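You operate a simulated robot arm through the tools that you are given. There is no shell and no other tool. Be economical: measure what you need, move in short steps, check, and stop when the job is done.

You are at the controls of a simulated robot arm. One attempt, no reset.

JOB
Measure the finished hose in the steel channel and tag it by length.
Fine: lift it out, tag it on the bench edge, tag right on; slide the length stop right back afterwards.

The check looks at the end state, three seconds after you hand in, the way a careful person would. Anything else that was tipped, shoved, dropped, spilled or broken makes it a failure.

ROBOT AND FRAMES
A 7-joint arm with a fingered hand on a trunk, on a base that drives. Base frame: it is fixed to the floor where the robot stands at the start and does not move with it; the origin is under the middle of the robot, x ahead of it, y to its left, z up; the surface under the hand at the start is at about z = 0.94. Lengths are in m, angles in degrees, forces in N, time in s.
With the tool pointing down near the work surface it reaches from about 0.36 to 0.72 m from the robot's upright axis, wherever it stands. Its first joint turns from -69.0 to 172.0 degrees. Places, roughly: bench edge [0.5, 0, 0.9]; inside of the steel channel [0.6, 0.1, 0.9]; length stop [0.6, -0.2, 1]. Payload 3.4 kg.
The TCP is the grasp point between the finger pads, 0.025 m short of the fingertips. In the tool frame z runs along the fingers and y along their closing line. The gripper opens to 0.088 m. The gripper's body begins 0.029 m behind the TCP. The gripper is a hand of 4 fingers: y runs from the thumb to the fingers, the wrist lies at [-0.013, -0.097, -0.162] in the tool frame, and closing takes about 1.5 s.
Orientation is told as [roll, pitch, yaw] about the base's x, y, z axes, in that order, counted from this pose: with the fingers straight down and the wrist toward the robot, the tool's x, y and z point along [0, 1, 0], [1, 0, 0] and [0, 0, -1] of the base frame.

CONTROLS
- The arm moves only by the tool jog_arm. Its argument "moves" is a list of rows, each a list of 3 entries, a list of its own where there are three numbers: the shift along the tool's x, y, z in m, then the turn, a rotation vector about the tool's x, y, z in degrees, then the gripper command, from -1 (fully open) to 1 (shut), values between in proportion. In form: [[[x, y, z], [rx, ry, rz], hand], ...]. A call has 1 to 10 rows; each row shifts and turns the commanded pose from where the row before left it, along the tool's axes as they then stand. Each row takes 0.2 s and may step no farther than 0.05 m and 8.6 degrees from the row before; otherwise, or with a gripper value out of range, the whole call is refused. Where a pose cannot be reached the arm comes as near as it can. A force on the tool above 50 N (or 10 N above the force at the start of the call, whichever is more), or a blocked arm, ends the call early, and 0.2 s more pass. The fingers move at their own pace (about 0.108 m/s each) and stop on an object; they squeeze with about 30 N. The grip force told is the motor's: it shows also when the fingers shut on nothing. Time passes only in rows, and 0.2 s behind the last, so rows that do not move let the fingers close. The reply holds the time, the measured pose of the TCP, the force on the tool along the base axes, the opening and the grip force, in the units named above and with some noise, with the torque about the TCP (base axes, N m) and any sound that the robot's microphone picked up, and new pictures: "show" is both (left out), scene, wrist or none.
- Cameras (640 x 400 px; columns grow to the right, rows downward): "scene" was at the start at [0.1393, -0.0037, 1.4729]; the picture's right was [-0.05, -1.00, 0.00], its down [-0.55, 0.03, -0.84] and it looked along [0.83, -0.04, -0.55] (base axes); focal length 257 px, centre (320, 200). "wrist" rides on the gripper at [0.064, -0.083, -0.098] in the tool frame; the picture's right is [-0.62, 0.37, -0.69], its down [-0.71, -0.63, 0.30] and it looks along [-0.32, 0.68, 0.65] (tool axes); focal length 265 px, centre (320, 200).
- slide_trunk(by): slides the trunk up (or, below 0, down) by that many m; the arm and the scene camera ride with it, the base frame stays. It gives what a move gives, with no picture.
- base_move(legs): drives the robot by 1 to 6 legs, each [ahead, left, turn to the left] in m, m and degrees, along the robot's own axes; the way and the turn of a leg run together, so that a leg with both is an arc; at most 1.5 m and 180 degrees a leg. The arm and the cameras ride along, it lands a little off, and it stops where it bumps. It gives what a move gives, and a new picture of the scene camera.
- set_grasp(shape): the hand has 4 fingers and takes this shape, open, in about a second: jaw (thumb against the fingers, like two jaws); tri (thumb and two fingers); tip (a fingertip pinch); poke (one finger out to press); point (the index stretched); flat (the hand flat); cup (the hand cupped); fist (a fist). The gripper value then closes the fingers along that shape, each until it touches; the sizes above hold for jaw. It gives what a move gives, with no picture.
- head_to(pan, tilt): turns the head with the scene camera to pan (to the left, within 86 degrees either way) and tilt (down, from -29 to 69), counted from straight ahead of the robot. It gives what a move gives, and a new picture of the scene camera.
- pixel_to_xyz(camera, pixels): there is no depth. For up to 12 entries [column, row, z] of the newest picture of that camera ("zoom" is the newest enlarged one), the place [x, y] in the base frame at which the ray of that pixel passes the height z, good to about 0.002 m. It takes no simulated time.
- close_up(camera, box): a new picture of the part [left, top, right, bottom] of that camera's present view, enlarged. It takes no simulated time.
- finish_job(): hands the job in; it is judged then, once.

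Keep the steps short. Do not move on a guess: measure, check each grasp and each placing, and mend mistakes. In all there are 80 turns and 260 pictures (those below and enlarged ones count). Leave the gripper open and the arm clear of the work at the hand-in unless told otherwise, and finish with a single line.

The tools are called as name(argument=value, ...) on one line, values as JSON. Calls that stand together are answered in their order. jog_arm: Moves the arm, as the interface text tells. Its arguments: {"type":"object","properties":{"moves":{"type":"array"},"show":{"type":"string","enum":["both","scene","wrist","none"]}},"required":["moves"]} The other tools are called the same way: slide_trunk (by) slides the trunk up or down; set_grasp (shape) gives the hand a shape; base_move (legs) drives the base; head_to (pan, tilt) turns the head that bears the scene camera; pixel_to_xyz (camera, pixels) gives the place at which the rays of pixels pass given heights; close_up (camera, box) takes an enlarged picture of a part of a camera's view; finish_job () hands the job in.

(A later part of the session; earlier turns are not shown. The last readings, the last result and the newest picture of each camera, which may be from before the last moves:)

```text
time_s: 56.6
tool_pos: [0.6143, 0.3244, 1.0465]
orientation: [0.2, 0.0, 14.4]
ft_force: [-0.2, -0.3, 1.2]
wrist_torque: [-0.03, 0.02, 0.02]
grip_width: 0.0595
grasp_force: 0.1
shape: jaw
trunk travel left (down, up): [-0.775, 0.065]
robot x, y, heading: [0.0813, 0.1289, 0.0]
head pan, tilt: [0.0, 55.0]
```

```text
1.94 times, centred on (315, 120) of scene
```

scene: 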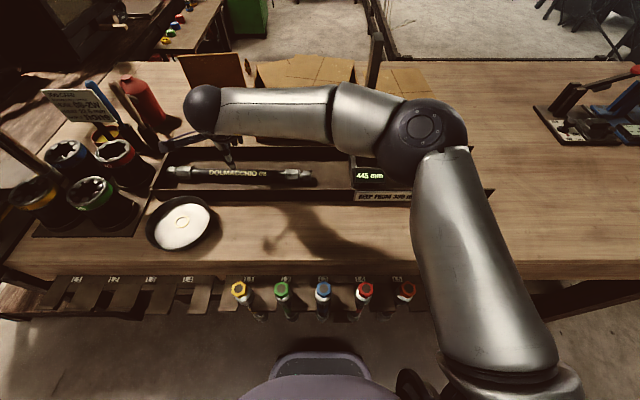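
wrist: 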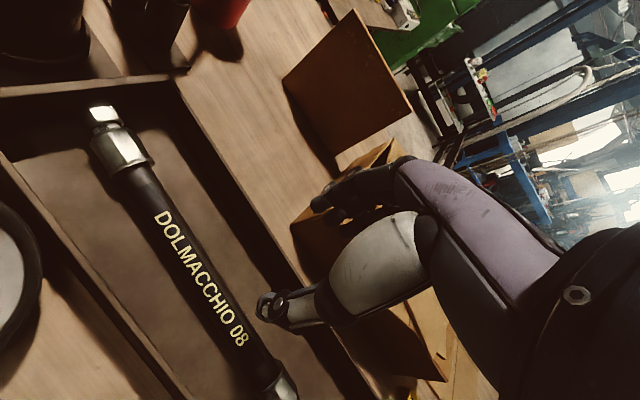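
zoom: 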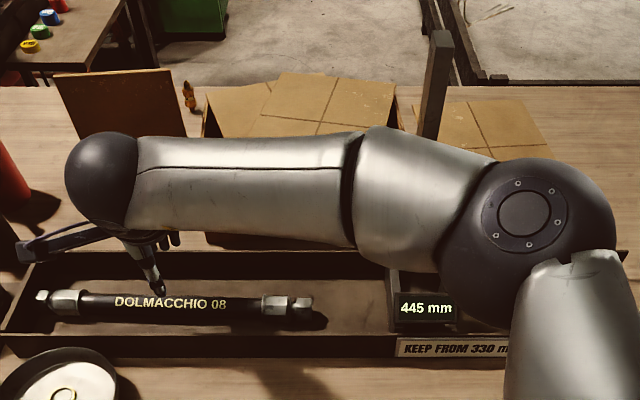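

The elbow's clearance to the short post shrinks if only the arm lowers. Sliding the trunk down keeps the arm's shape, so I'll do the rest that way.

slide_trunk(by=-0.05)

close_up(camera="scene", box=[130, 10, 460, 210])

close_up(camera="wrist", box=[0, 0, 640, 400])

```text
time_s: 57.5
tool_pos: [0.6153, 0.3254, 0.9975]
orientation: [0.2, -0.1, 14.2]
ft_force: [0.4, 0.0, -0.6]
wrist_torque: [-0.01, 0.0, 0.01]
grip_width: 0.0597
grasp_force: 0.1
shape: jaw
trunk travel left (down, up): [-0.725, 0.115]
robot x, y, heading: [0.0814, 0.1316, -0.2]
head pan, tilt: [0.0, 55.0]
```

```text
1.94 times, centred on (295, 110) of scene
```

zoom: 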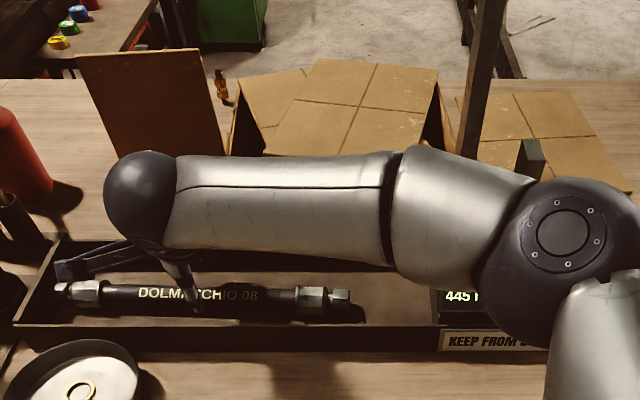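

```text
1.00 times, centred on (320, 200) of wrist (not enlarged: the box is as wide or as high as the picture)
```

zoom: 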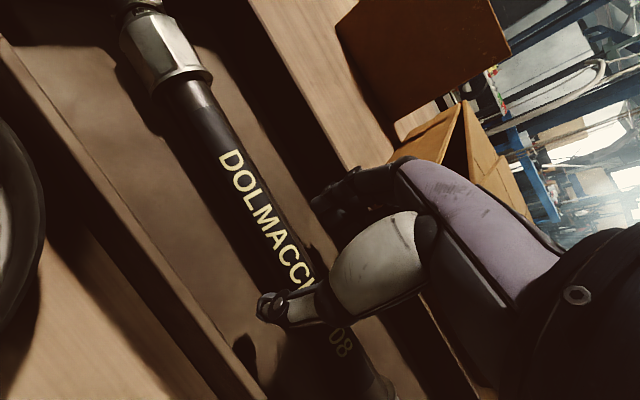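

Clear, with the hose between thumb and fingers. I'll lower 22 mm more and close.

slide_trunk(by=-0.022)

jog_arm(moves=[[[0, 0, 0], [0, 0, 0], 0], [[0, 0, 0], [0, 0, 0], 0.5], [[0, 0, 0], [0, 0, 0], 1], [[0, 0, 0], [0, 0, 0], 1], [[0, 0, 0], [0, 0, 0], 1], [[0, 0, 0], [0, 0, 0], 1], [[0, 0, 0], [0, 0, 0], 1]], show="wrist")

```text
time_s: 58.2
tool_pos: [0.6149, 0.3252, 0.9746]
orientation: [0.2, 0.0, 14.2]
ft_force: [0.0, -0.8, 0.2]
wrist_torque: [0.0, -0.01, 0.0]
grip_width: 0.0598
grasp_force: 0.1
shape: jaw
trunk travel left (down, up): [-0.703, 0.137]
robot x, y, heading: [0.0753, 0.1258, -0.1]
head pan, tilt: [0.0, 55.0]
```

```text
time_s: 59.8
tool_pos: [0.6157, 0.3257, 0.9743]
orientation: [0.1, 0.1, 14.2]
ft_force: [-0.5, -2.0, 0.4]
wrist_torque: [-0.08, -0.02, 0.04]
grip_width: 0.0186
grasp_force: 30.2
shape: jaw
trunk travel left (down, up): [-0.703, 0.137]
robot x, y, heading: [0.0772, 0.1282, -0.1]
head pan, tilt: [0.0, 55.0]
```

wrist: 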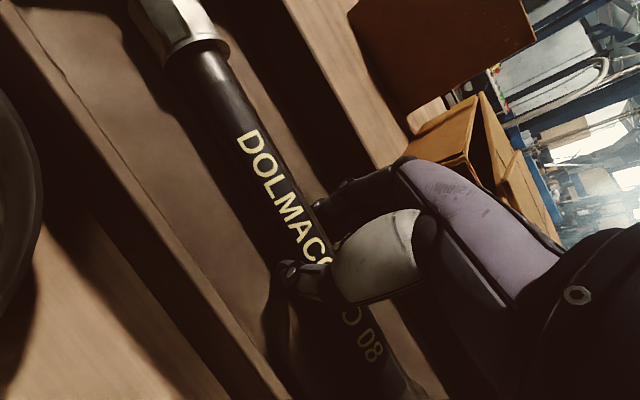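

Gripped as before. I'll lift straight up with the trunk, then 40 mm more with the arm, and check.

slide_trunk(by=0.1)

jog_arm(moves=[[[0, 0, -0.02], [0, 0, 0], 1], [[0, 0, -0.02], [0, 0, 0], 1], [[0, 0, 0], [0, 0, 0], 1]], show="both")

```text
time_s: 61.1
tool_pos: [0.6162, 0.3261, 1.0742]
orientation: [0.2, 0.1, 14.3]
ft_force: [-0.3, 0.4, -4.1]
wrist_torque: [0.03, -0.01, -0.02]
grip_width: 0.0184
grasp_force: 30.2
shape: jaw
trunk travel left (down, up): [-0.803, 0.037]
robot x, y, heading: [0.0796, 0.1285, -0.1]
head pan, tilt: [0.0, 55.0]
```

```text
time_s: 61.9
tool_pos: [0.615, 0.3245, 1.1129]
orientation: [0.3, 0.1, 14.3]
ft_force: [1.6, 0.3, -5.0]
wrist_torque: [0.02, -0.01, -0.03]
grip_width: 0.0181
grasp_force: 29.9
shape: jaw
trunk travel left (down, up): [-0.803, 0.037]
robot x, y, heading: [0.0805, 0.1268, -0.5]
head pan, tilt: [0.0, 55.0]
```

scene: 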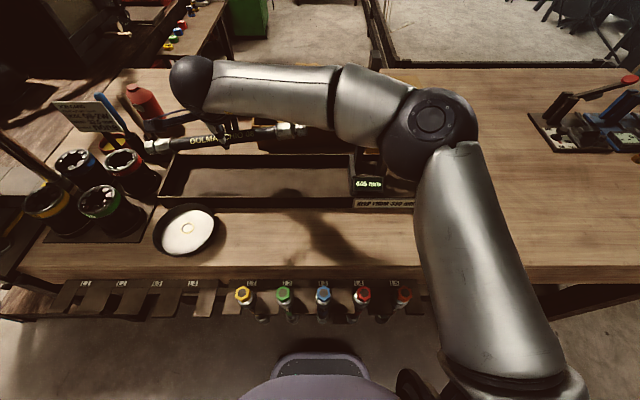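
wrist: 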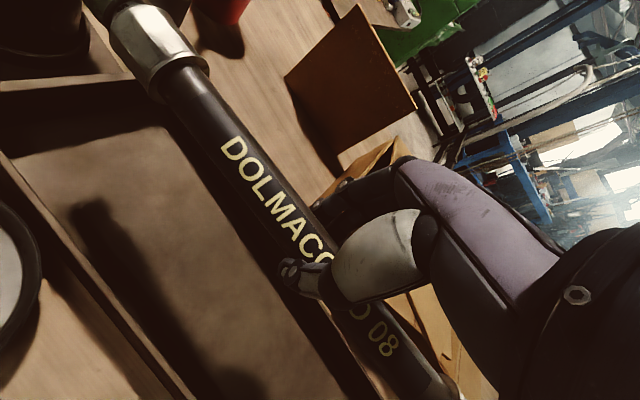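

Lifted cleanly. I'll pull back toward me over the bench's front strip.

jog_arm(moves=[[[-0.0108, -0.0389, 0], [0, 0, 0], 1], [[-0.0108, -0.0389, 0], [0, 0, 0], 1], [[-0.0108, -0.0389, 0], [0, 0, 0], 1], [[-0.0108, -0.0389, 0], [0, 0, 0], 1], [[0, 0, 0], [0, 0, 0], 1]], show="scene")

close_up(camera="scene", box=[170, 60, 450, 240])

```text
time_s: 63.1
tool_pos: [0.4746, 0.2454, 1.1152]
orientation: [0.2, 0.1, 14.4]
ft_force: [0.0, 0.3, -4.3]
wrist_torque: [-0.03, -0.02, 0.01]
grip_width: 0.0184
grasp_force: 30.4
shape: jaw
trunk travel left (down, up): [-0.803, 0.037]
robot x, y, heading: [0.0785, 0.1267, -0.0]
head pan, tilt: [0.0, 55.0]
```

scene: 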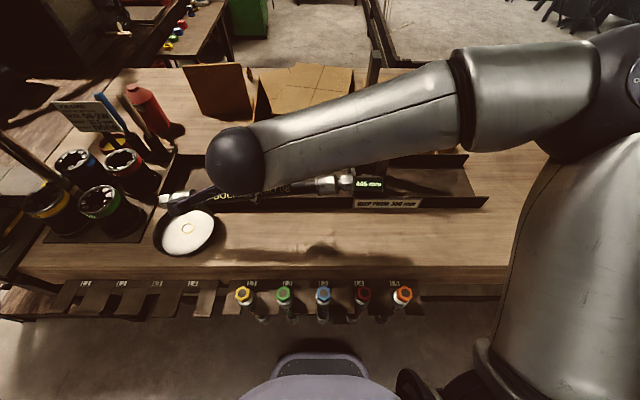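

```text
2.22 times, centred on (310, 150) of scene
```

zoom: 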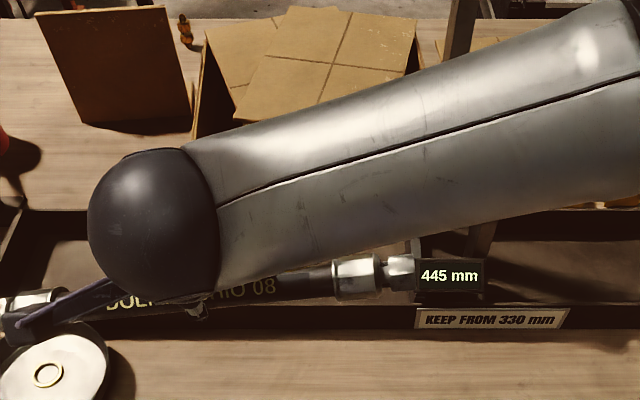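

The forearm is above and in front of the posts, and driving right only moves it further from them. I'll raise the trunk 3 cm and drive 0.29 m right.

slide_trunk(by=0.03)

base_move(legs=[[0, -0.29, 0]])

head_to(pan=15, tilt=60)

close_up(camera="scene", box=[150, 20, 550, 250])

```text
time_s: 63.9
tool_pos: [0.4743, 0.2446, 1.1447]
orientation: [0.2, 0.0, 14.3]
ft_force: [0.1, 0.3, -5.2]
wrist_torque: [0.0, 0.02, -0.02]
grip_width: 0.0184
grasp_force: 29.6
shape: jaw
trunk travel left (down, up): [-0.833, 0.007]
robot x, y, heading: [0.0799, 0.1248, -0.3]
head pan, tilt: [0.0, 55.0]
```

```text
time_s: 65.9
tool_pos: [0.4754, -0.0443, 1.1444]
orientation: [0.2, 0.0, 14.4]
ft_force: [0.2, -0.2, -4.9]
wrist_torque: [0.0, 0.03, -0.03]
grip_width: 0.018
grasp_force: 29.9
shape: jaw
trunk travel left (down, up): [-0.833, 0.007]
robot x, y, heading: [0.0771, -0.1594, 0.3]
head pan, tilt: [0.0, 55.0]
```

scene: 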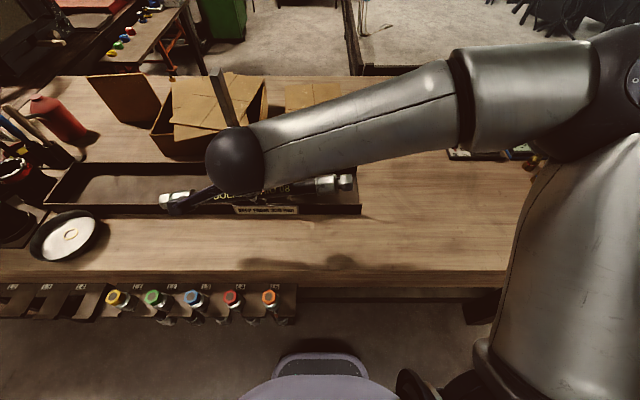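

```text
time_s: 66.7
tool_pos: [0.4737, -0.0452, 1.1442]
orientation: [0.2, 0.1, 14.4]
ft_force: [-0.4, -0.1, -6.3]
wrist_torque: [-0.02, 0.0, 0.04]
grip_width: 0.0183
grasp_force: 29.9
shape: jaw
trunk travel left (down, up): [-0.833, 0.007]
robot x, y, heading: [0.0793, -0.161, -0.1]
head pan, tilt: [15.0, 60.0]
```

scene: 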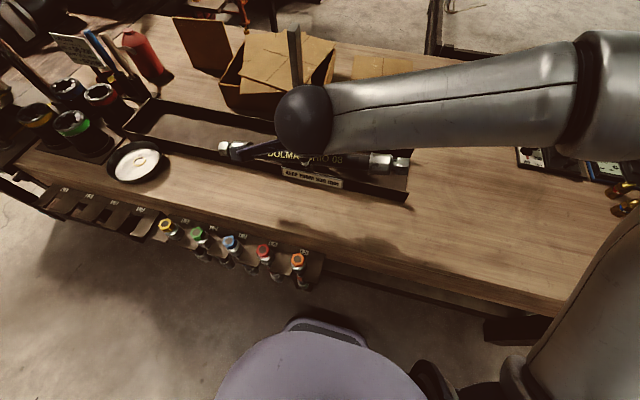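

```text
1.60 times, centred on (350, 135) of scene
```

zoom: 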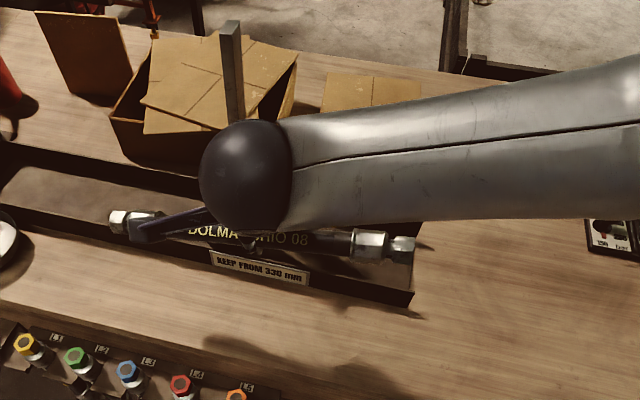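

pixel_to_xyz(camera="zoom", pixels=[[112, 222, 1.125], [412, 250, 1.125], [120, 222, 1.125], [405, 249, 1.125]])

```text
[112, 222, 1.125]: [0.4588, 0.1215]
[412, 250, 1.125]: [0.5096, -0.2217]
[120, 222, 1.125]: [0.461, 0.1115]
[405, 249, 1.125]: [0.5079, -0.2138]
```

The hose is yawed +8.4° with its centre at (0.484, -0.05). I'll turn it square, shift 2 cm toward me, and lower.

jog_arm(moves=[[[0, -0.01, 0.01], [0, 0, 4.2], 1], [[0, -0.013, 0.02], [0, 0, 4.2], 1], [[0, 0, 0.035], [0, 0, 0], 1], [[0, 0, 0.035], [0, 0, 0], 1], [[0, 0, 0.035], [0, 0, 0], 1], [[0, 0, 0.02], [0, 0, 0], 1], [[0, 0, 0], [0, 0, 0], 1]], show="scene")

close_up(camera="scene", box=[180, 90, 460, 270])

```text
time_s: 68.3
tool_pos: [0.4525, -0.0491, 0.9893]
orientation: [0.2, 0.0, 6.0]
ft_force: [-0.4, -0.5, -4.6]
wrist_torque: [0.01, 0.0, 0.01]
grip_width: 0.0179
grasp_force: 29.4
shape: jaw
trunk travel left (down, up): [-0.833, 0.007]
robot x, y, heading: [0.08, -0.1584, 0.1]
head pan, tilt: [15.0, 60.0]
```

scene: 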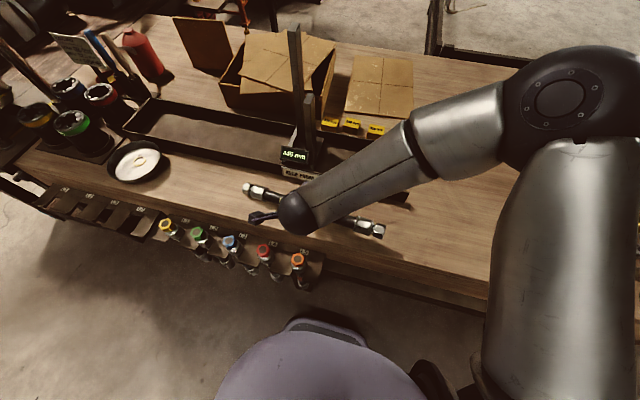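

```text
2.22 times, centred on (320, 180) of scene
```

zoom: 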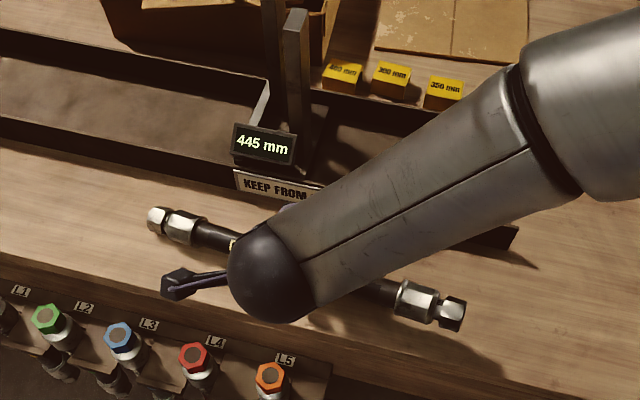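

pixel_to_xyz(camera="zoom", pixels=[[148, 220, 0.97], [465, 312, 0.97]])

jog_arm(moves=[[[0, 0, 0.008], [0, 0, 0], 1], [[0, 0, 0.005], [0, 0, 0], 1], [[0, 0, 0.003], [0, 0, 0], 1], [[0, 0, 0], [0, 0, 0], 1]], show="none")

```text
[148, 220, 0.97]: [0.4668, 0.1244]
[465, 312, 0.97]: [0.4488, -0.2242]
```

```text
time_s: 69.3
tool_pos: [0.4526, -0.0506, 0.974]
orientation: [0.2, 0.1, 6.0]
ft_force: [-0.2, 0.1, -4.0]
wrist_torque: [0.12, -0.02, -0.01]
grip_width: 0.0181
grasp_force: 30.0
shape: jaw
trunk travel left (down, up): [-0.833, 0.007]
robot x, y, heading: [0.0756, -0.1617, 0.1]
head pan, tilt: [15.0, 60.0]
```

About 3° off square; I'll correct that while setting it down.

jog_arm(moves=[[[0, 0, -0.006], [0, 0, -3], 1], [[0, 0, 0.006], [0, 0, 0], 1], [[0, 0, 0.002], [0, 0, 0], 1], [[0, 0, 0.002], [0, 0, 0], 1], [[0, 0, 0], [0, 0, 0], 1]], show="none")

```text
time_s: 70.5
tool_pos: [0.4524, -0.05, 0.9689]
orientation: [0.2, 0.0, 9.0]
ft_force: [-0.1, -0.8, -4.5]
wrist_torque: [0.15, -0.01, -0.02]
grip_width: 0.0182
grasp_force: 30.1
shape: jaw
trunk travel left (down, up): [-0.833, 0.007]
robot x, y, heading: [0.079, -0.1637, 0.1]
head pan, tilt: [15.0, 60.0]
```

jog_arm(moves=[[[0, 0, 0.0015], [0, 0, 0], 1], [[0, 0, 0.0015], [0, 0, 0], 1], [[0, 0, 0], [0, 0, 0], 1]], show="wrist")

close_up(camera="scene", box=[220, 160, 420, 270])

```text
time_s: 71.3
tool_pos: [0.4533, -0.0494, 0.9654]
orientation: [0.2, 0.1, 9.0]
ft_force: [1.2, -1.0, -3.4]
wrist_torque: [0.13, 0.04, 0.0]
grip_width: 0.0182
grasp_force: 29.6
shape: jaw
trunk travel left (down, up): [-0.833, 0.007]
robot x, y, heading: [0.0821, -0.1608, 0.0]
head pan, tilt: [15.0, 60.0]
```

wrist: 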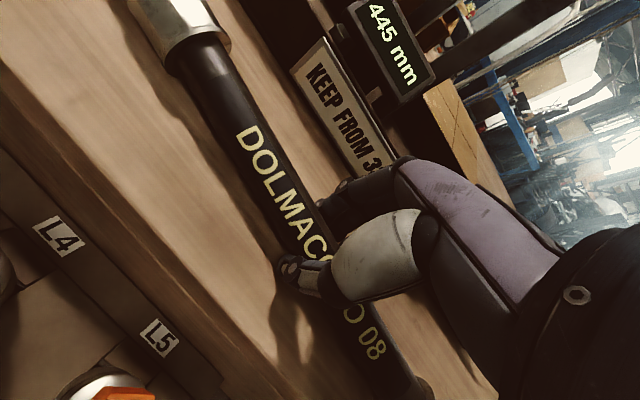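

```text
3.20 times, centred on (320, 215) of scene
```

zoom: 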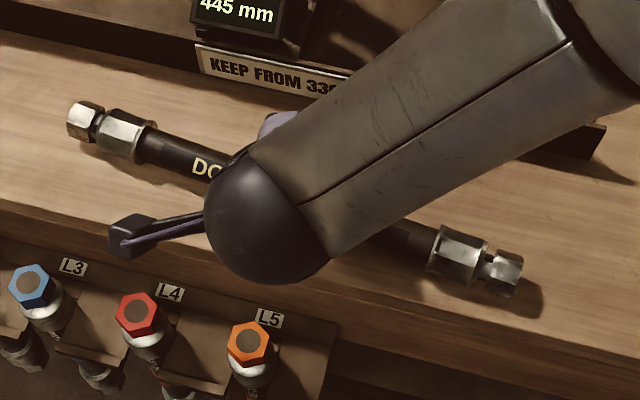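

The hose is on or within 2 mm of the bench. I'll open gently and rise.

jog_arm(moves=[[[0, 0, 0], [0, 0, 0], 0.5], [[0, 0, 0], [0, 0, 0], 0.2], [[0, 0, 0], [0, 0, 0], -0.1], [[0, 0, 0], [0, 0, 0], -0.4], [[0, 0, 0], [0, 0, 0], -0.4], [[0, 0, -0.03], [0, 0, 0], -0.4], [[0, 0, -0.04], [0, 0, 0], -0.4], [[0, 0, -0.04], [0, 0, 0], -0.4], [[0, 0, -0.04], [0, 0, 4.5], -0.4], [[0, 0, 0], [0, 0, 4.5], -0.4]], show="both")

close_up(camera="scene", box=[220, 160, 420, 270])

```text
time_s: 73.5
tool_pos: [0.4535, -0.0495, 1.117]
orientation: [0.1, 0.1, 0.0]
ft_force: [0.1, -0.2, 0.3]
wrist_torque: [-0.02, 0.02, 0.0]
grip_width: 0.0612
grasp_force: 0.0
shape: jaw
trunk travel left (down, up): [-0.833, 0.007]
robot x, y, heading: [0.0797, -0.1612, 0.1]
head pan, tilt: [15.0, 60.0]
```

scene: 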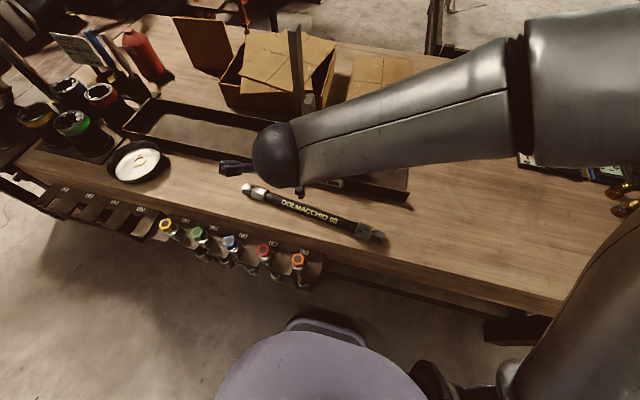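
wrist: 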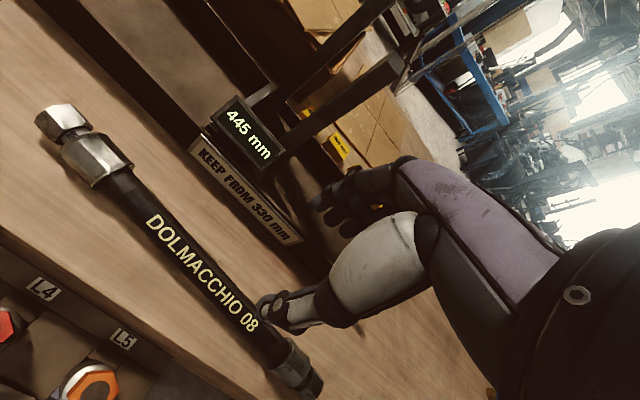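

```text
3.20 times, centred on (320, 215) of scene
```

zoom: 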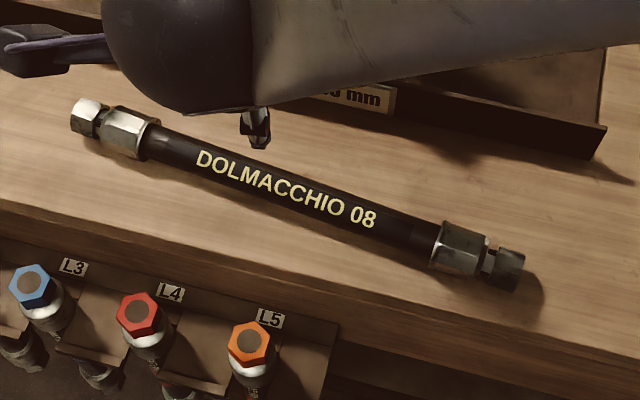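

The hose is on the bench edge. I'll measure it, then lift the arm and look at the tags.

pixel_to_xyz(camera="zoom", pixels=[[72, 112, 0.957], [523, 275, 0.957], [150, 145, 0.957], [440, 242, 0.957], [293, 175, 0.96], [280, 208, 0.95]])

jog_arm(moves=[[[-0.03, 0, -0.04], [0, 0, 0], -0.4], [[-0.03, 0, -0.04], [0, 0, 0], -0.4], [[-0.03, 0, -0.04], [0, 0, 0], -0.4], [[-0.02, 0, -0.04], [0, 0, 0], -0.4], [[0, 0, -0.04], [0, 0, 0], -0.4]], show="none")

head_to(pan=0, tilt=50)

```text
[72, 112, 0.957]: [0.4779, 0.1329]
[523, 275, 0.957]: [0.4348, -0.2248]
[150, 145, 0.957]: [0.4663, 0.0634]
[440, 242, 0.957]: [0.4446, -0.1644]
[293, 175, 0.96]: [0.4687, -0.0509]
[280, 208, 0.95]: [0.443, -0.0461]
```

```text
time_s: 74.7
tool_pos: [0.4508, -0.1598, 1.3177]
orientation: [0.1, 0.1, 0.0]
ft_force: [0.6, -0.4, -0.9]
wrist_torque: [-0.05, -0.01, -0.04]
grip_width: 0.0614
grasp_force: 0.0
shape: jaw
trunk travel left (down, up): [-0.833, 0.007]
robot x, y, heading: [0.0766, -0.1612, -0.2]
head pan, tilt: [15.0, 60.0]
```

```text
time_s: 75.4
tool_pos: [0.4497, -0.1606, 1.3181]
orientation: [0.2, 0.1, 0.0]
ft_force: [0.0, -0.8, 0.3]
wrist_torque: [0.01, 0.02, 0.0]
grip_width: 0.0613
grasp_force: 0.0
shape: jaw
trunk travel left (down, up): [-0.833, 0.007]
robot x, y, heading: [0.0792, -0.1622, -0.0]
head pan, tilt: [0.0, 50.0]
```

scene: 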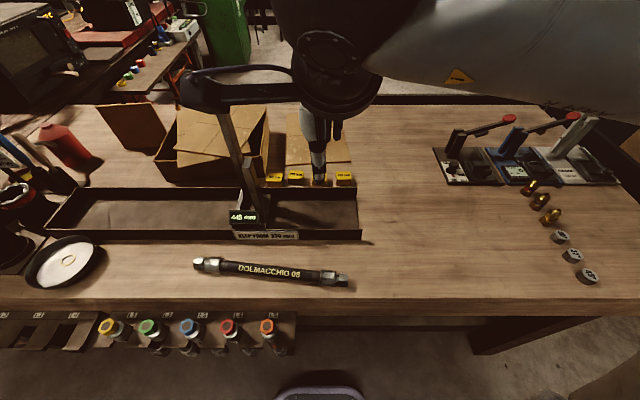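

The hand hides the tags from the scene camera, so I'll look with the wrist camera.

close_up(camera="wrist", box=[60, 60, 380, 320])

jog_arm(moves=[[[0.01, 0.045, 0], [0, 0, 0], -0.4], [[0.01, 0.045, 0], [0, 0, 0], -0.4], [[0, 0.045, 0.01], [0, 0, 0], -0.4], [[0, 0.045, 0.01], [0, 0, 0], -0.4], [[0, 0.03, 0.02], [0, 0, 0], -0.4]], show="both")

```text
1.54 times, centred on (220, 190) of wrist
```

zoom: 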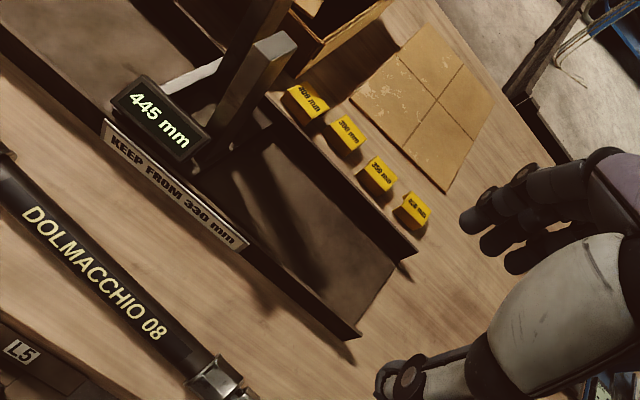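

```text
time_s: 76.6
tool_pos: [0.6634, -0.1395, 1.2756]
orientation: [0.2, 0.2, 0.0]
ft_force: [0.0, -0.3, -0.5]
wrist_torque: [-0.01, 0.02, -0.01]
grip_width: 0.0614
grasp_force: 0.1
shape: jaw
trunk travel left (down, up): [-0.833, 0.007]
robot x, y, heading: [0.0808, -0.1588, -0.0]
head pan, tilt: [0.0, 50.0]
```

scene: 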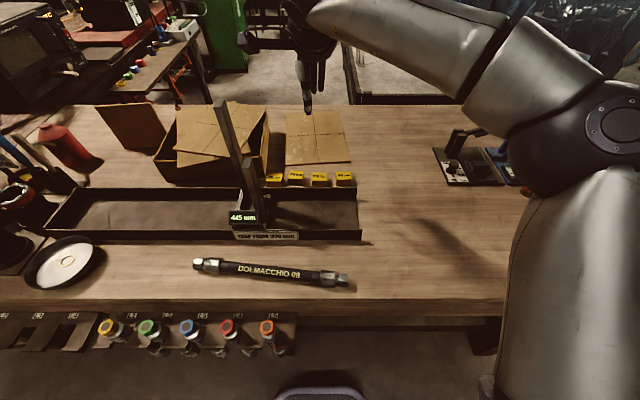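
wrist: 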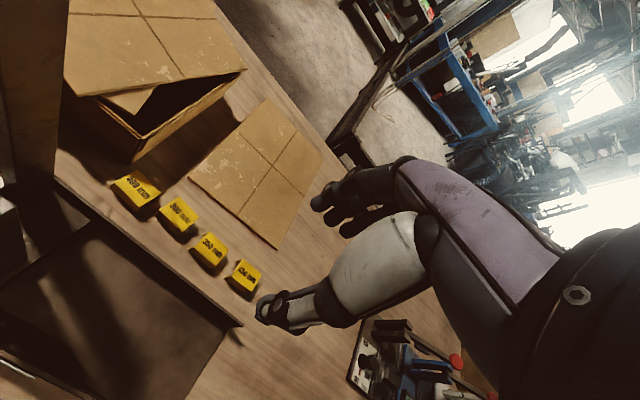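

Now both cameras see the tags. I'll zoom in to measure the 350 tag.

close_up(camera="wrist", box=[100, 160, 280, 310])

pixel_to_xyz(camera="zoom", pixels=[[320, 200, 0.94]])

close_up(camera="scene", box=[255, 150, 365, 220])

```text
2.67 times, centred on (190, 235) of wrist
```

zoom: 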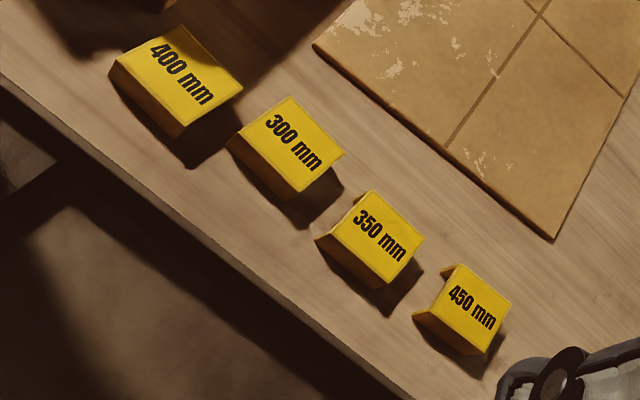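

```text
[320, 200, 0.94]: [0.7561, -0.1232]
```

```text
5.71 times, centred on (310, 185) of scene
```

zoom: 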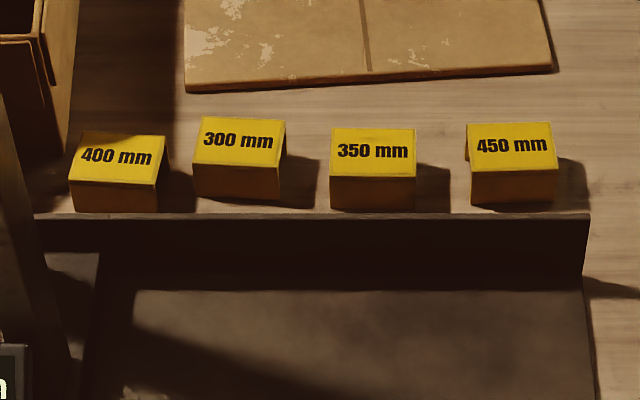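

pixel_to_xyz(camera="zoom", pixels=[[331, 129, 0.96], [415, 129, 0.96], [415, 178, 0.96], [331, 178, 0.96], [331, 129, 0.98], [415, 178, 0.98], [331, 208, 0.94], [414, 210, 0.94]])

pixel_to_xyz(camera="wrist", pixels=[[208, 231.25, 0.96], [229.4, 249.25, 0.96], [213.6, 266.9, 0.96], [193.75, 247, 0.96], [208, 231.25, 0.98], [213.6, 266.9, 0.98], [213.6, 268.5, 0.94], [189.5, 250, 0.94]])

```text
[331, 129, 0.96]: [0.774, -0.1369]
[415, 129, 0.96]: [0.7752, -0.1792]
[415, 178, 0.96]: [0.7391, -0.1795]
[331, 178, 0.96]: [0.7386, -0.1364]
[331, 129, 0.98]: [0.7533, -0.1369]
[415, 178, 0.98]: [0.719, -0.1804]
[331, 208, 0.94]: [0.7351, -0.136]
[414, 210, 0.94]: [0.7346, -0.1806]
```

```text
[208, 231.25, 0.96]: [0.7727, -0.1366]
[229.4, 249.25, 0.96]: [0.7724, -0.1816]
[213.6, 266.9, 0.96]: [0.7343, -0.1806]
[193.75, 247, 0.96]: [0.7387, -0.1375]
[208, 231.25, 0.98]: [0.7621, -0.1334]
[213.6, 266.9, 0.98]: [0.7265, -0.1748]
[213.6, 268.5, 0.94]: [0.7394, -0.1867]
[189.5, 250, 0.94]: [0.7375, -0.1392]
```

The 350 tag is centred at (0.756, -0.158), with its top at z ≈ 0.962, 36 mm across the flaps and open at the ends. I'll move above it.

jog_arm(moves=[[[-0.008, 0.03, 0.02], [0, 0, 0], -0.4], [[-0.008, 0.032, 0.03], [0, 0, 0], -0.4], [[-0.003, 0.03, 0.035], [0, 0, 0], -0.4], [[0, 0, 0.045], [0, 0, 0], -0.4], [[0, 0, 0.045], [0, 0, 0], -0.4], [[0, 0, 0.045], [0, 0, 0], -0.4], [[0, 0, 0], [0, 0, 0], -0.4]], show="both")

close_up(camera="scene", box=[220, 110, 400, 230])

```text
time_s: 78.2
tool_pos: [0.7529, -0.1588, 1.0542]
orientation: [0.3, 0.0, 0.0]
ft_force: [-0.4, 0.1, -0.4]
wrist_torque: [0.0, -0.06, 0.02]
grip_width: 0.0612
grasp_force: 0.0
shape: jaw
trunk travel left (down, up): [-0.833, 0.007]
robot x, y, heading: [0.0784, -0.163, -0.1]
head pan, tilt: [0.0, 50.0]
```

scene: 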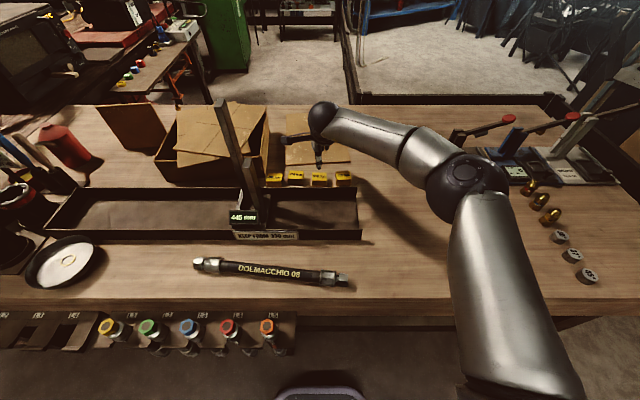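
wrist: 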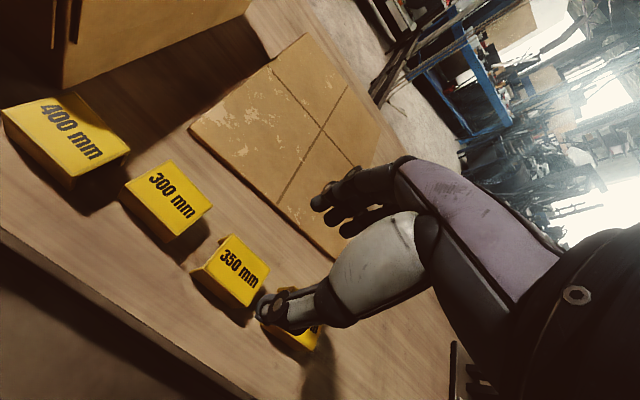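

```text
3.33 times, centred on (310, 170) of scene
```

zoom: 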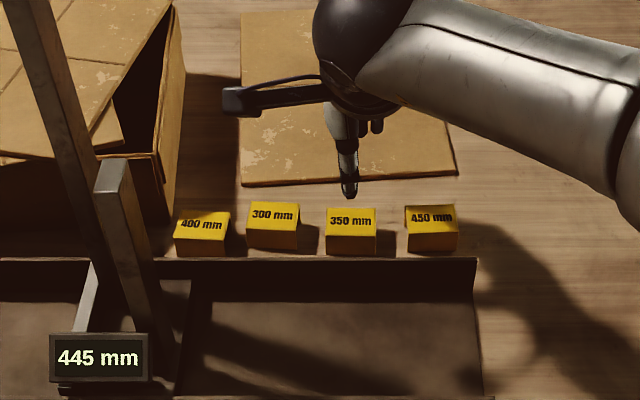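

Aligned. I'll check the gap to the flat cardboard behind the tag before descending.

pixel_to_xyz(camera="zoom", pixels=[[300, 186, 0.94], [350, 183, 0.94], [350, 176, 0.948], [400, 181, 0.94], [327, 208, 0.962], [375, 208, 0.962]])

```text
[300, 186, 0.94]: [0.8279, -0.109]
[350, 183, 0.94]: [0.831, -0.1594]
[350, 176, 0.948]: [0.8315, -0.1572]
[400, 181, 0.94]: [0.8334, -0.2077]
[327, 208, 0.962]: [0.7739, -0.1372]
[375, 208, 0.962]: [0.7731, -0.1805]
```

The gap is 3 cm, which is enough. I'll descend to z ≈ 0.970, 3 mm farther forward.

jog_arm(moves=[[[0, 0.003, 0.03], [0, 0, 0], -0.4], [[0, 0, 0.03], [0, 0, 0], -0.4], [[0, 0, 0.018], [0, 0, 0], -0.4], [[0, 0, 0.006], [0, 0, 0], -0.4], [[0, 0, 0], [0, 0, 0], -0.4]], show="wrist")

close_up(camera="scene", box=[220, 110, 400, 230])

```text
time_s: 79.4
tool_pos: [0.757, -0.1584, 0.9727]
orientation: [0.1, 0.1, 0.0]
ft_force: [0.0, -1.6, 0.1]
wrist_torque: [-0.03, 0.01, 0.01]
grip_width: 0.0614
grasp_force: 0.1
shape: jaw
trunk travel left (down, up): [-0.833, 0.007]
robot x, y, heading: [0.084, -0.1603, -0.0]
head pan, tilt: [0.0, 50.0]
```

wrist: 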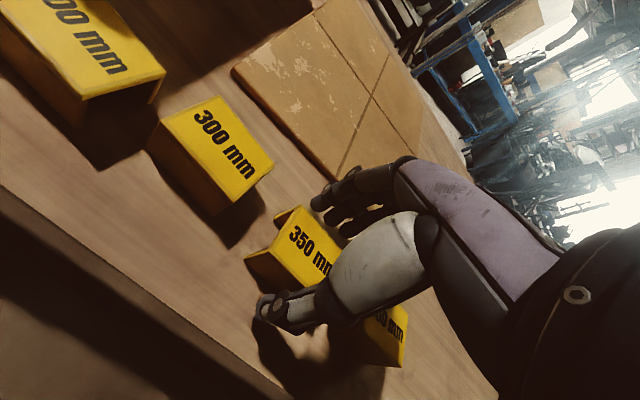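

```text
3.33 times, centred on (310, 170) of scene
```

zoom: 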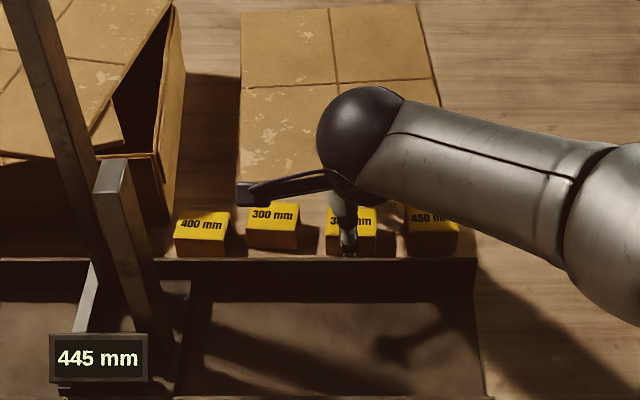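

The tag is between thumb and fingers. I'll close gently.

jog_arm(moves=[[[0, 0, 0.002], [0, 0, 0], -0.1], [[0, 0, 0], [0, 0, 0], 0.1], [[0, 0, 0], [0, 0, 0], 0.35], [[0, 0, 0], [0, 0, 0], 0.35], [[0, 0, 0], [0, 0, 0], 0.35], [[0, 0, 0], [0, 0, 0], 0.35]], show="wrist")

```text
time_s: 80.8
tool_pos: [0.7581, -0.1584, 0.9696]
orientation: [0.2, 0.2, 0.0]
ft_force: [0.4, 0.2, -0.2]
wrist_torque: [-0.05, -0.02, 0.01]
grip_width: 0.0304
grasp_force: 29.5
shape: jaw
trunk travel left (down, up): [-0.833, 0.007]
robot x, y, heading: [0.08, -0.161, -0.3]
head pan, tilt: [0.0, 50.0]
```

wrist: 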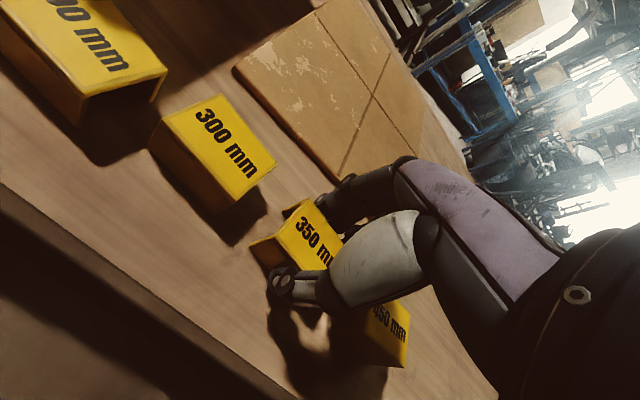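

It holds at 30 mm with 29.5 N. I'll lift and check.

jog_arm(moves=[[[0, 0, -0.02], [0, 0, 0], 0.4], [[0, 0, -0.03], [0, 0, 0], 0.4], [[0, 0, -0.04], [0, 0, 0], 0.4], [[0, 0, -0.04], [0, 0, 0], 0.4], [[0, 0, 0], [0, 0, 0], 0.4]], show="both")

close_up(camera="scene", box=[260, 90, 400, 190])

```text
time_s: 82.0
tool_pos: [0.7563, -0.1599, 1.0997]
orientation: [0.2, 0.1, 0.0]
ft_force: [0.0, 0.1, -0.3]
wrist_torque: [0.0, 0.0, 0.02]
grip_width: 0.0305
grasp_force: 29.9
shape: jaw
trunk travel left (down, up): [-0.833, 0.007]
robot x, y, heading: [0.0846, -0.1628, -0.1]
head pan, tilt: [0.0, 50.0]
```

scene: 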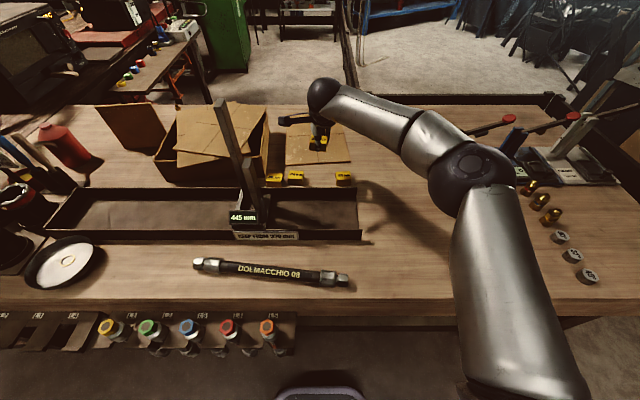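
wrist: 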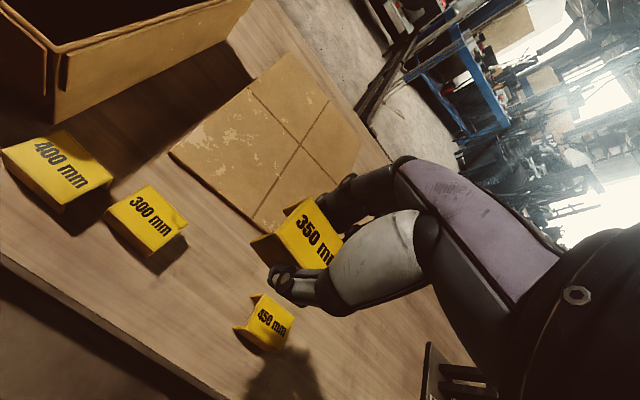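

```text
4.00 times, centred on (330, 140) of scene
```

zoom: 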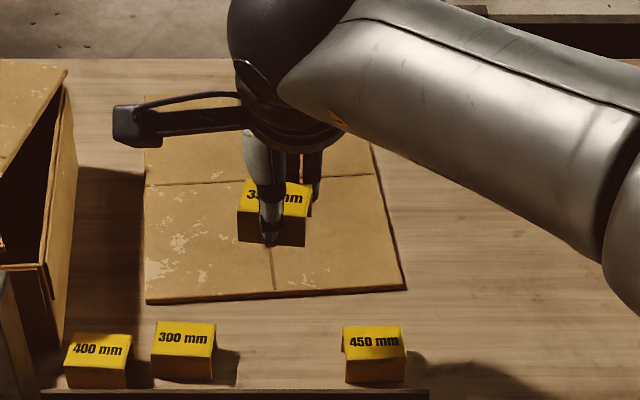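

The tag is held level. I'll measure its pose in the hand and re-measure the hose.

pixel_to_xyz(camera="zoom", pixels=[[238, 210, 1.092], [306, 217, 1.092], [245, 180, 1.092], [311, 186, 1.092], [237, 241, 1.07], [305, 247, 1.07]])

close_up(camera="scene", box=[180, 235, 360, 305])

pixel_to_xyz(camera="zoom", pixels=[[320, 200, 0.96]])

```text
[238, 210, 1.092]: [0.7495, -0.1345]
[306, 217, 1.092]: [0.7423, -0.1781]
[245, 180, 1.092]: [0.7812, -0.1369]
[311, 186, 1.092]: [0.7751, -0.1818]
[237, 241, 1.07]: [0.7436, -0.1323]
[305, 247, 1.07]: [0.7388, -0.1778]
```

```text
3.56 times, centred on (270, 270) of scene
```

zoom: 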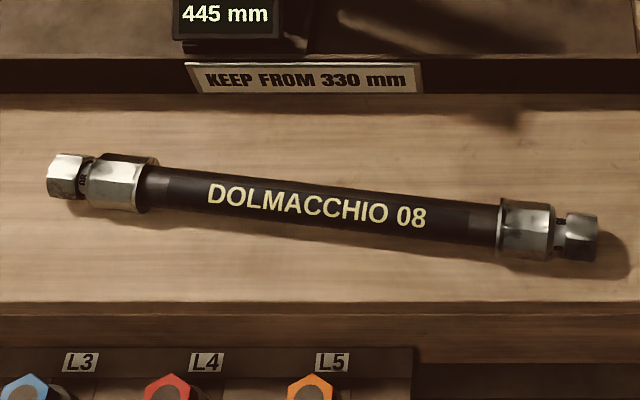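

```text
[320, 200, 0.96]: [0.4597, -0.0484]
```

pixel_to_xyz(camera="zoom", pixels=[[180, 170, 0.9565], [180, 211, 0.9565], [440, 198, 0.9565], [440, 243, 0.9565], [320, 184, 0.9565], [320, 228, 0.9565], [47, 175, 0.9565], [598, 240, 0.9565], [320, 206, 0.97]])

jog_arm(moves=[[[0, -0.04, -0.02], [0, 0, 0], 0.4], [[0, -0.05, 0], [0, 0, 0], 0.4], [[0, -0.05, 0], [0, 0, 0], 0.4], [[0, -0.05, 0], [0, 0, 0], 0.4], [[0, -0.05, 0], [0, 0, 0], 0.4], [[0.015, -0.045, 0], [0, 0, 0], 0.4], [[0.04, -0.017, 0], [0, 0, 0], 0.4], [[0.04, 0, 0.02], [0, 0, 0], 0.4], [[0.016, 0, 0.02], [0, 0, 0], 0.4]], show="both")

```text
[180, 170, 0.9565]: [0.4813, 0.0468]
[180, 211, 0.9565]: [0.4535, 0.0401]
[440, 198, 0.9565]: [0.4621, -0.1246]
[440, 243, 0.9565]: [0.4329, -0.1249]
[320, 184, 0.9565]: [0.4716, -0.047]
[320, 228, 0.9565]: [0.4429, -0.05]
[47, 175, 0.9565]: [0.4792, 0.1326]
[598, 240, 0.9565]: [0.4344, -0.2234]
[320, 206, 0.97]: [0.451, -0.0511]
```

```text
time_s: 84.0
tool_pos: [0.455, -0.0469, 1.082]
orientation: [0.2, 0.1, -0.1]
ft_force: [-0.9, 0.4, 0.3]
wrist_torque: [0.0, -0.01, 0.02]
grip_width: 0.0302
grasp_force: 29.9
shape: jaw
trunk travel left (down, up): [-0.833, 0.007]
robot x, y, heading: [0.0787, -0.1631, 0.1]
head pan, tilt: [0.0, 50.0]
```

scene: 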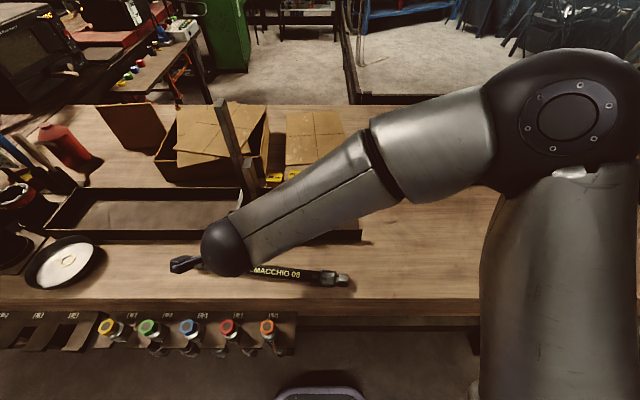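
wrist: 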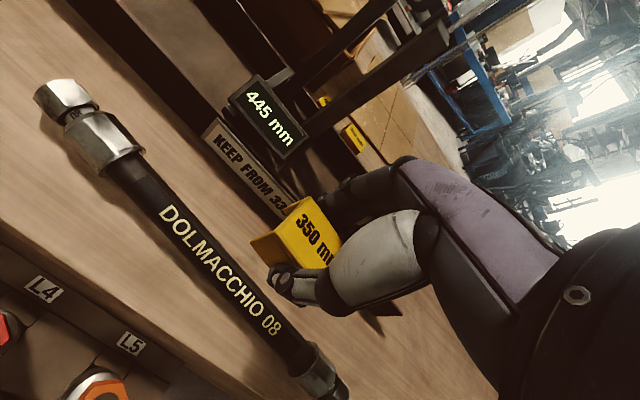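

The hose axis is x = 0.457 + 0.118·(y+0.0485), about 24 mm thick, yaw -6.7°. I'll measure the tag's corners in the hand with the wrist camera.

close_up(camera="wrist", box=[200, 150, 420, 330])

```text
2.22 times, centred on (310, 240) of wrist
```

zoom: 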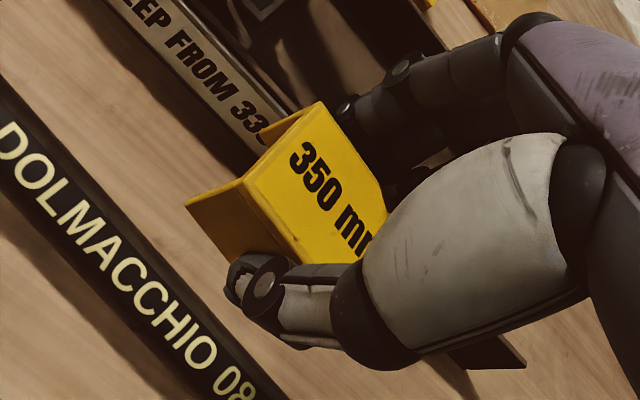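

pixel_to_xyz(camera="zoom", pixels=[[240, 180, 1.0744], [323, 102, 1.0744], [300, 262, 1.0744], [388, 212, 1.0744], [187, 205, 1.0524], [262, 138, 1.0524], [240, 180, 1.08], [323, 102, 1.08]])

```text
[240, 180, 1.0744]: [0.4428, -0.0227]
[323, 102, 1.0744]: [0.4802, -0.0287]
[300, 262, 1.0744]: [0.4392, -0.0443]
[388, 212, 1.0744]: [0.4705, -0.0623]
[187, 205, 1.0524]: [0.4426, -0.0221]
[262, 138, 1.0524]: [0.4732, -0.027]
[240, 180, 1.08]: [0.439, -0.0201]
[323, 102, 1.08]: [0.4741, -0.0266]
```

The tag's centre is at (0.458, -0.047), within 1 mm of the hose axis, and about 2° off in yaw. I'll fix the yaw and lower to just above the hose.

jog_arm(moves=[[[0, 0, 0.02], [0, 0, -2.2], 0.4], [[0, 0, 0.03], [0, 0, 0], 0.4], [[0, 0, 0.024], [0, 0, 0], 0.4], [[0, 0, 0], [0, 0, 0], 0.4]], show="none")

close_up(camera="wrist", box=[160, 130, 420, 330])

head_to(pan=30, tilt=58)

```text
time_s: 85.0
tool_pos: [0.4535, -0.0485, 1.0066]
orientation: [0.1, 0.2, 2.1]
ft_force: [-0.4, -1.1, -0.4]
wrist_torque: [-0.01, -0.02, -0.01]
grip_width: 0.0304
grasp_force: 29.5
shape: jaw
trunk travel left (down, up): [-0.833, 0.007]
robot x, y, heading: [0.0795, -0.1625, -0.0]
head pan, tilt: [0.0, 50.0]
```

```text
2.00 times, centred on (290, 230) of wrist
```

zoom: 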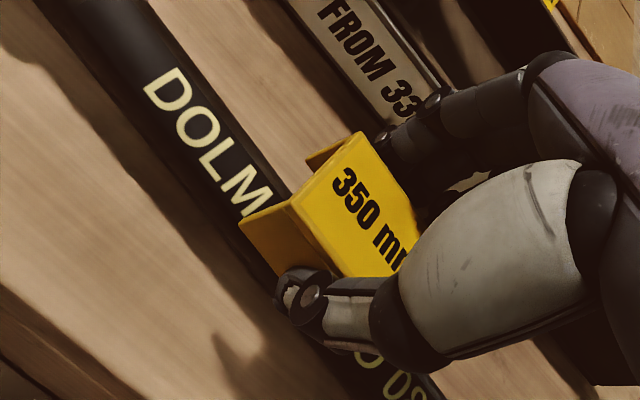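

```text
time_s: 86.0
tool_pos: [0.4536, -0.0481, 1.0081]
orientation: [0.2, -0.1, 2.1]
ft_force: [0.3, 1.1, -0.3]
wrist_torque: [0.01, 0.01, -0.01]
grip_width: 0.0305
grasp_force: 30.1
shape: jaw
trunk travel left (down, up): [-0.833, 0.007]
robot x, y, heading: [0.0783, -0.1615, 0.2]
head pan, tilt: [30.0, 58.0]
```

scene: 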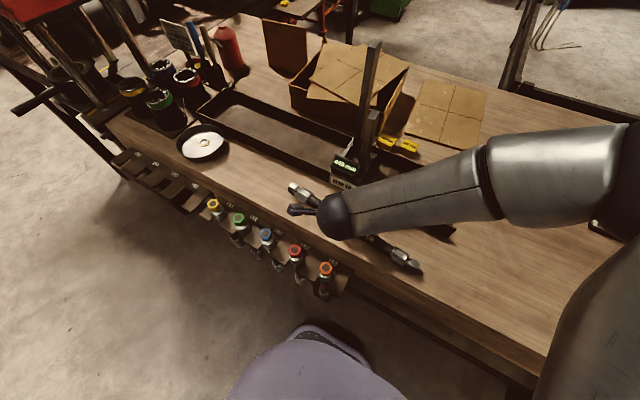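

pixel_to_xyz(camera="zoom", pixels=[[292, 200, 1.0], [362, 133, 1.0], [343, 277, 1.0], [419, 236, 1.0], [240, 222, 0.978], [307, 162, 0.978], [150, 10, 0.9565], [262, 155, 0.9565], [60, 28, 0.9565], [180, 180, 0.9565]])

```text
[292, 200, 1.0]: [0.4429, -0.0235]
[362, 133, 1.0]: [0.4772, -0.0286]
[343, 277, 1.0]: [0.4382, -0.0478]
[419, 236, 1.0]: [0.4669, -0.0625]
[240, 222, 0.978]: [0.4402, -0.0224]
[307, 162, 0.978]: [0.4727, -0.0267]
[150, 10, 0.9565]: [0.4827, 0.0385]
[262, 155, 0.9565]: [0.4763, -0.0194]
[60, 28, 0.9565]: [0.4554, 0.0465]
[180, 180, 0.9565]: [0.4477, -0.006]
```

The tag's middle is about 2 mm toward me compared with the hose axis. I'll shift +2 mm and lower in small steps, watching the force.

jog_arm(moves=[[[0, 0.002, 0.004], [0, 0, 0], 0.4], [[0, 0, 0.005], [0, 0, 0], 0.4], [[0, 0, 0.005], [0, 0, 0], 0.4], [[0, 0, 0], [0, 0, 0], 0.4]], show="none")

close_up(camera="wrist", box=[160, 130, 420, 330])

```text
time_s: 87.0
tool_pos: [0.4568, -0.0472, 0.9927]
orientation: [0.2, 0.1, 2.3]
ft_force: [0.6, 0.0, 0.0]
wrist_torque: [0.04, 0.0, 0.0]
grip_width: 0.0301
grasp_force: 29.7
shape: jaw
trunk travel left (down, up): [-0.833, 0.007]
robot x, y, heading: [0.081, -0.1612, -0.1]
head pan, tilt: [30.0, 58.0]
```

```text
2.00 times, centred on (290, 230) of wrist
5 turns are left
```

zoom: 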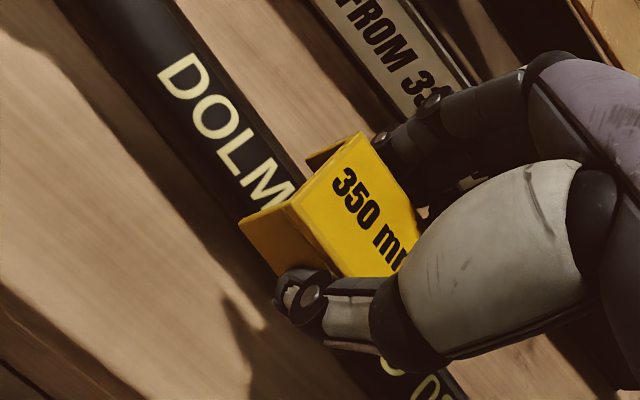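

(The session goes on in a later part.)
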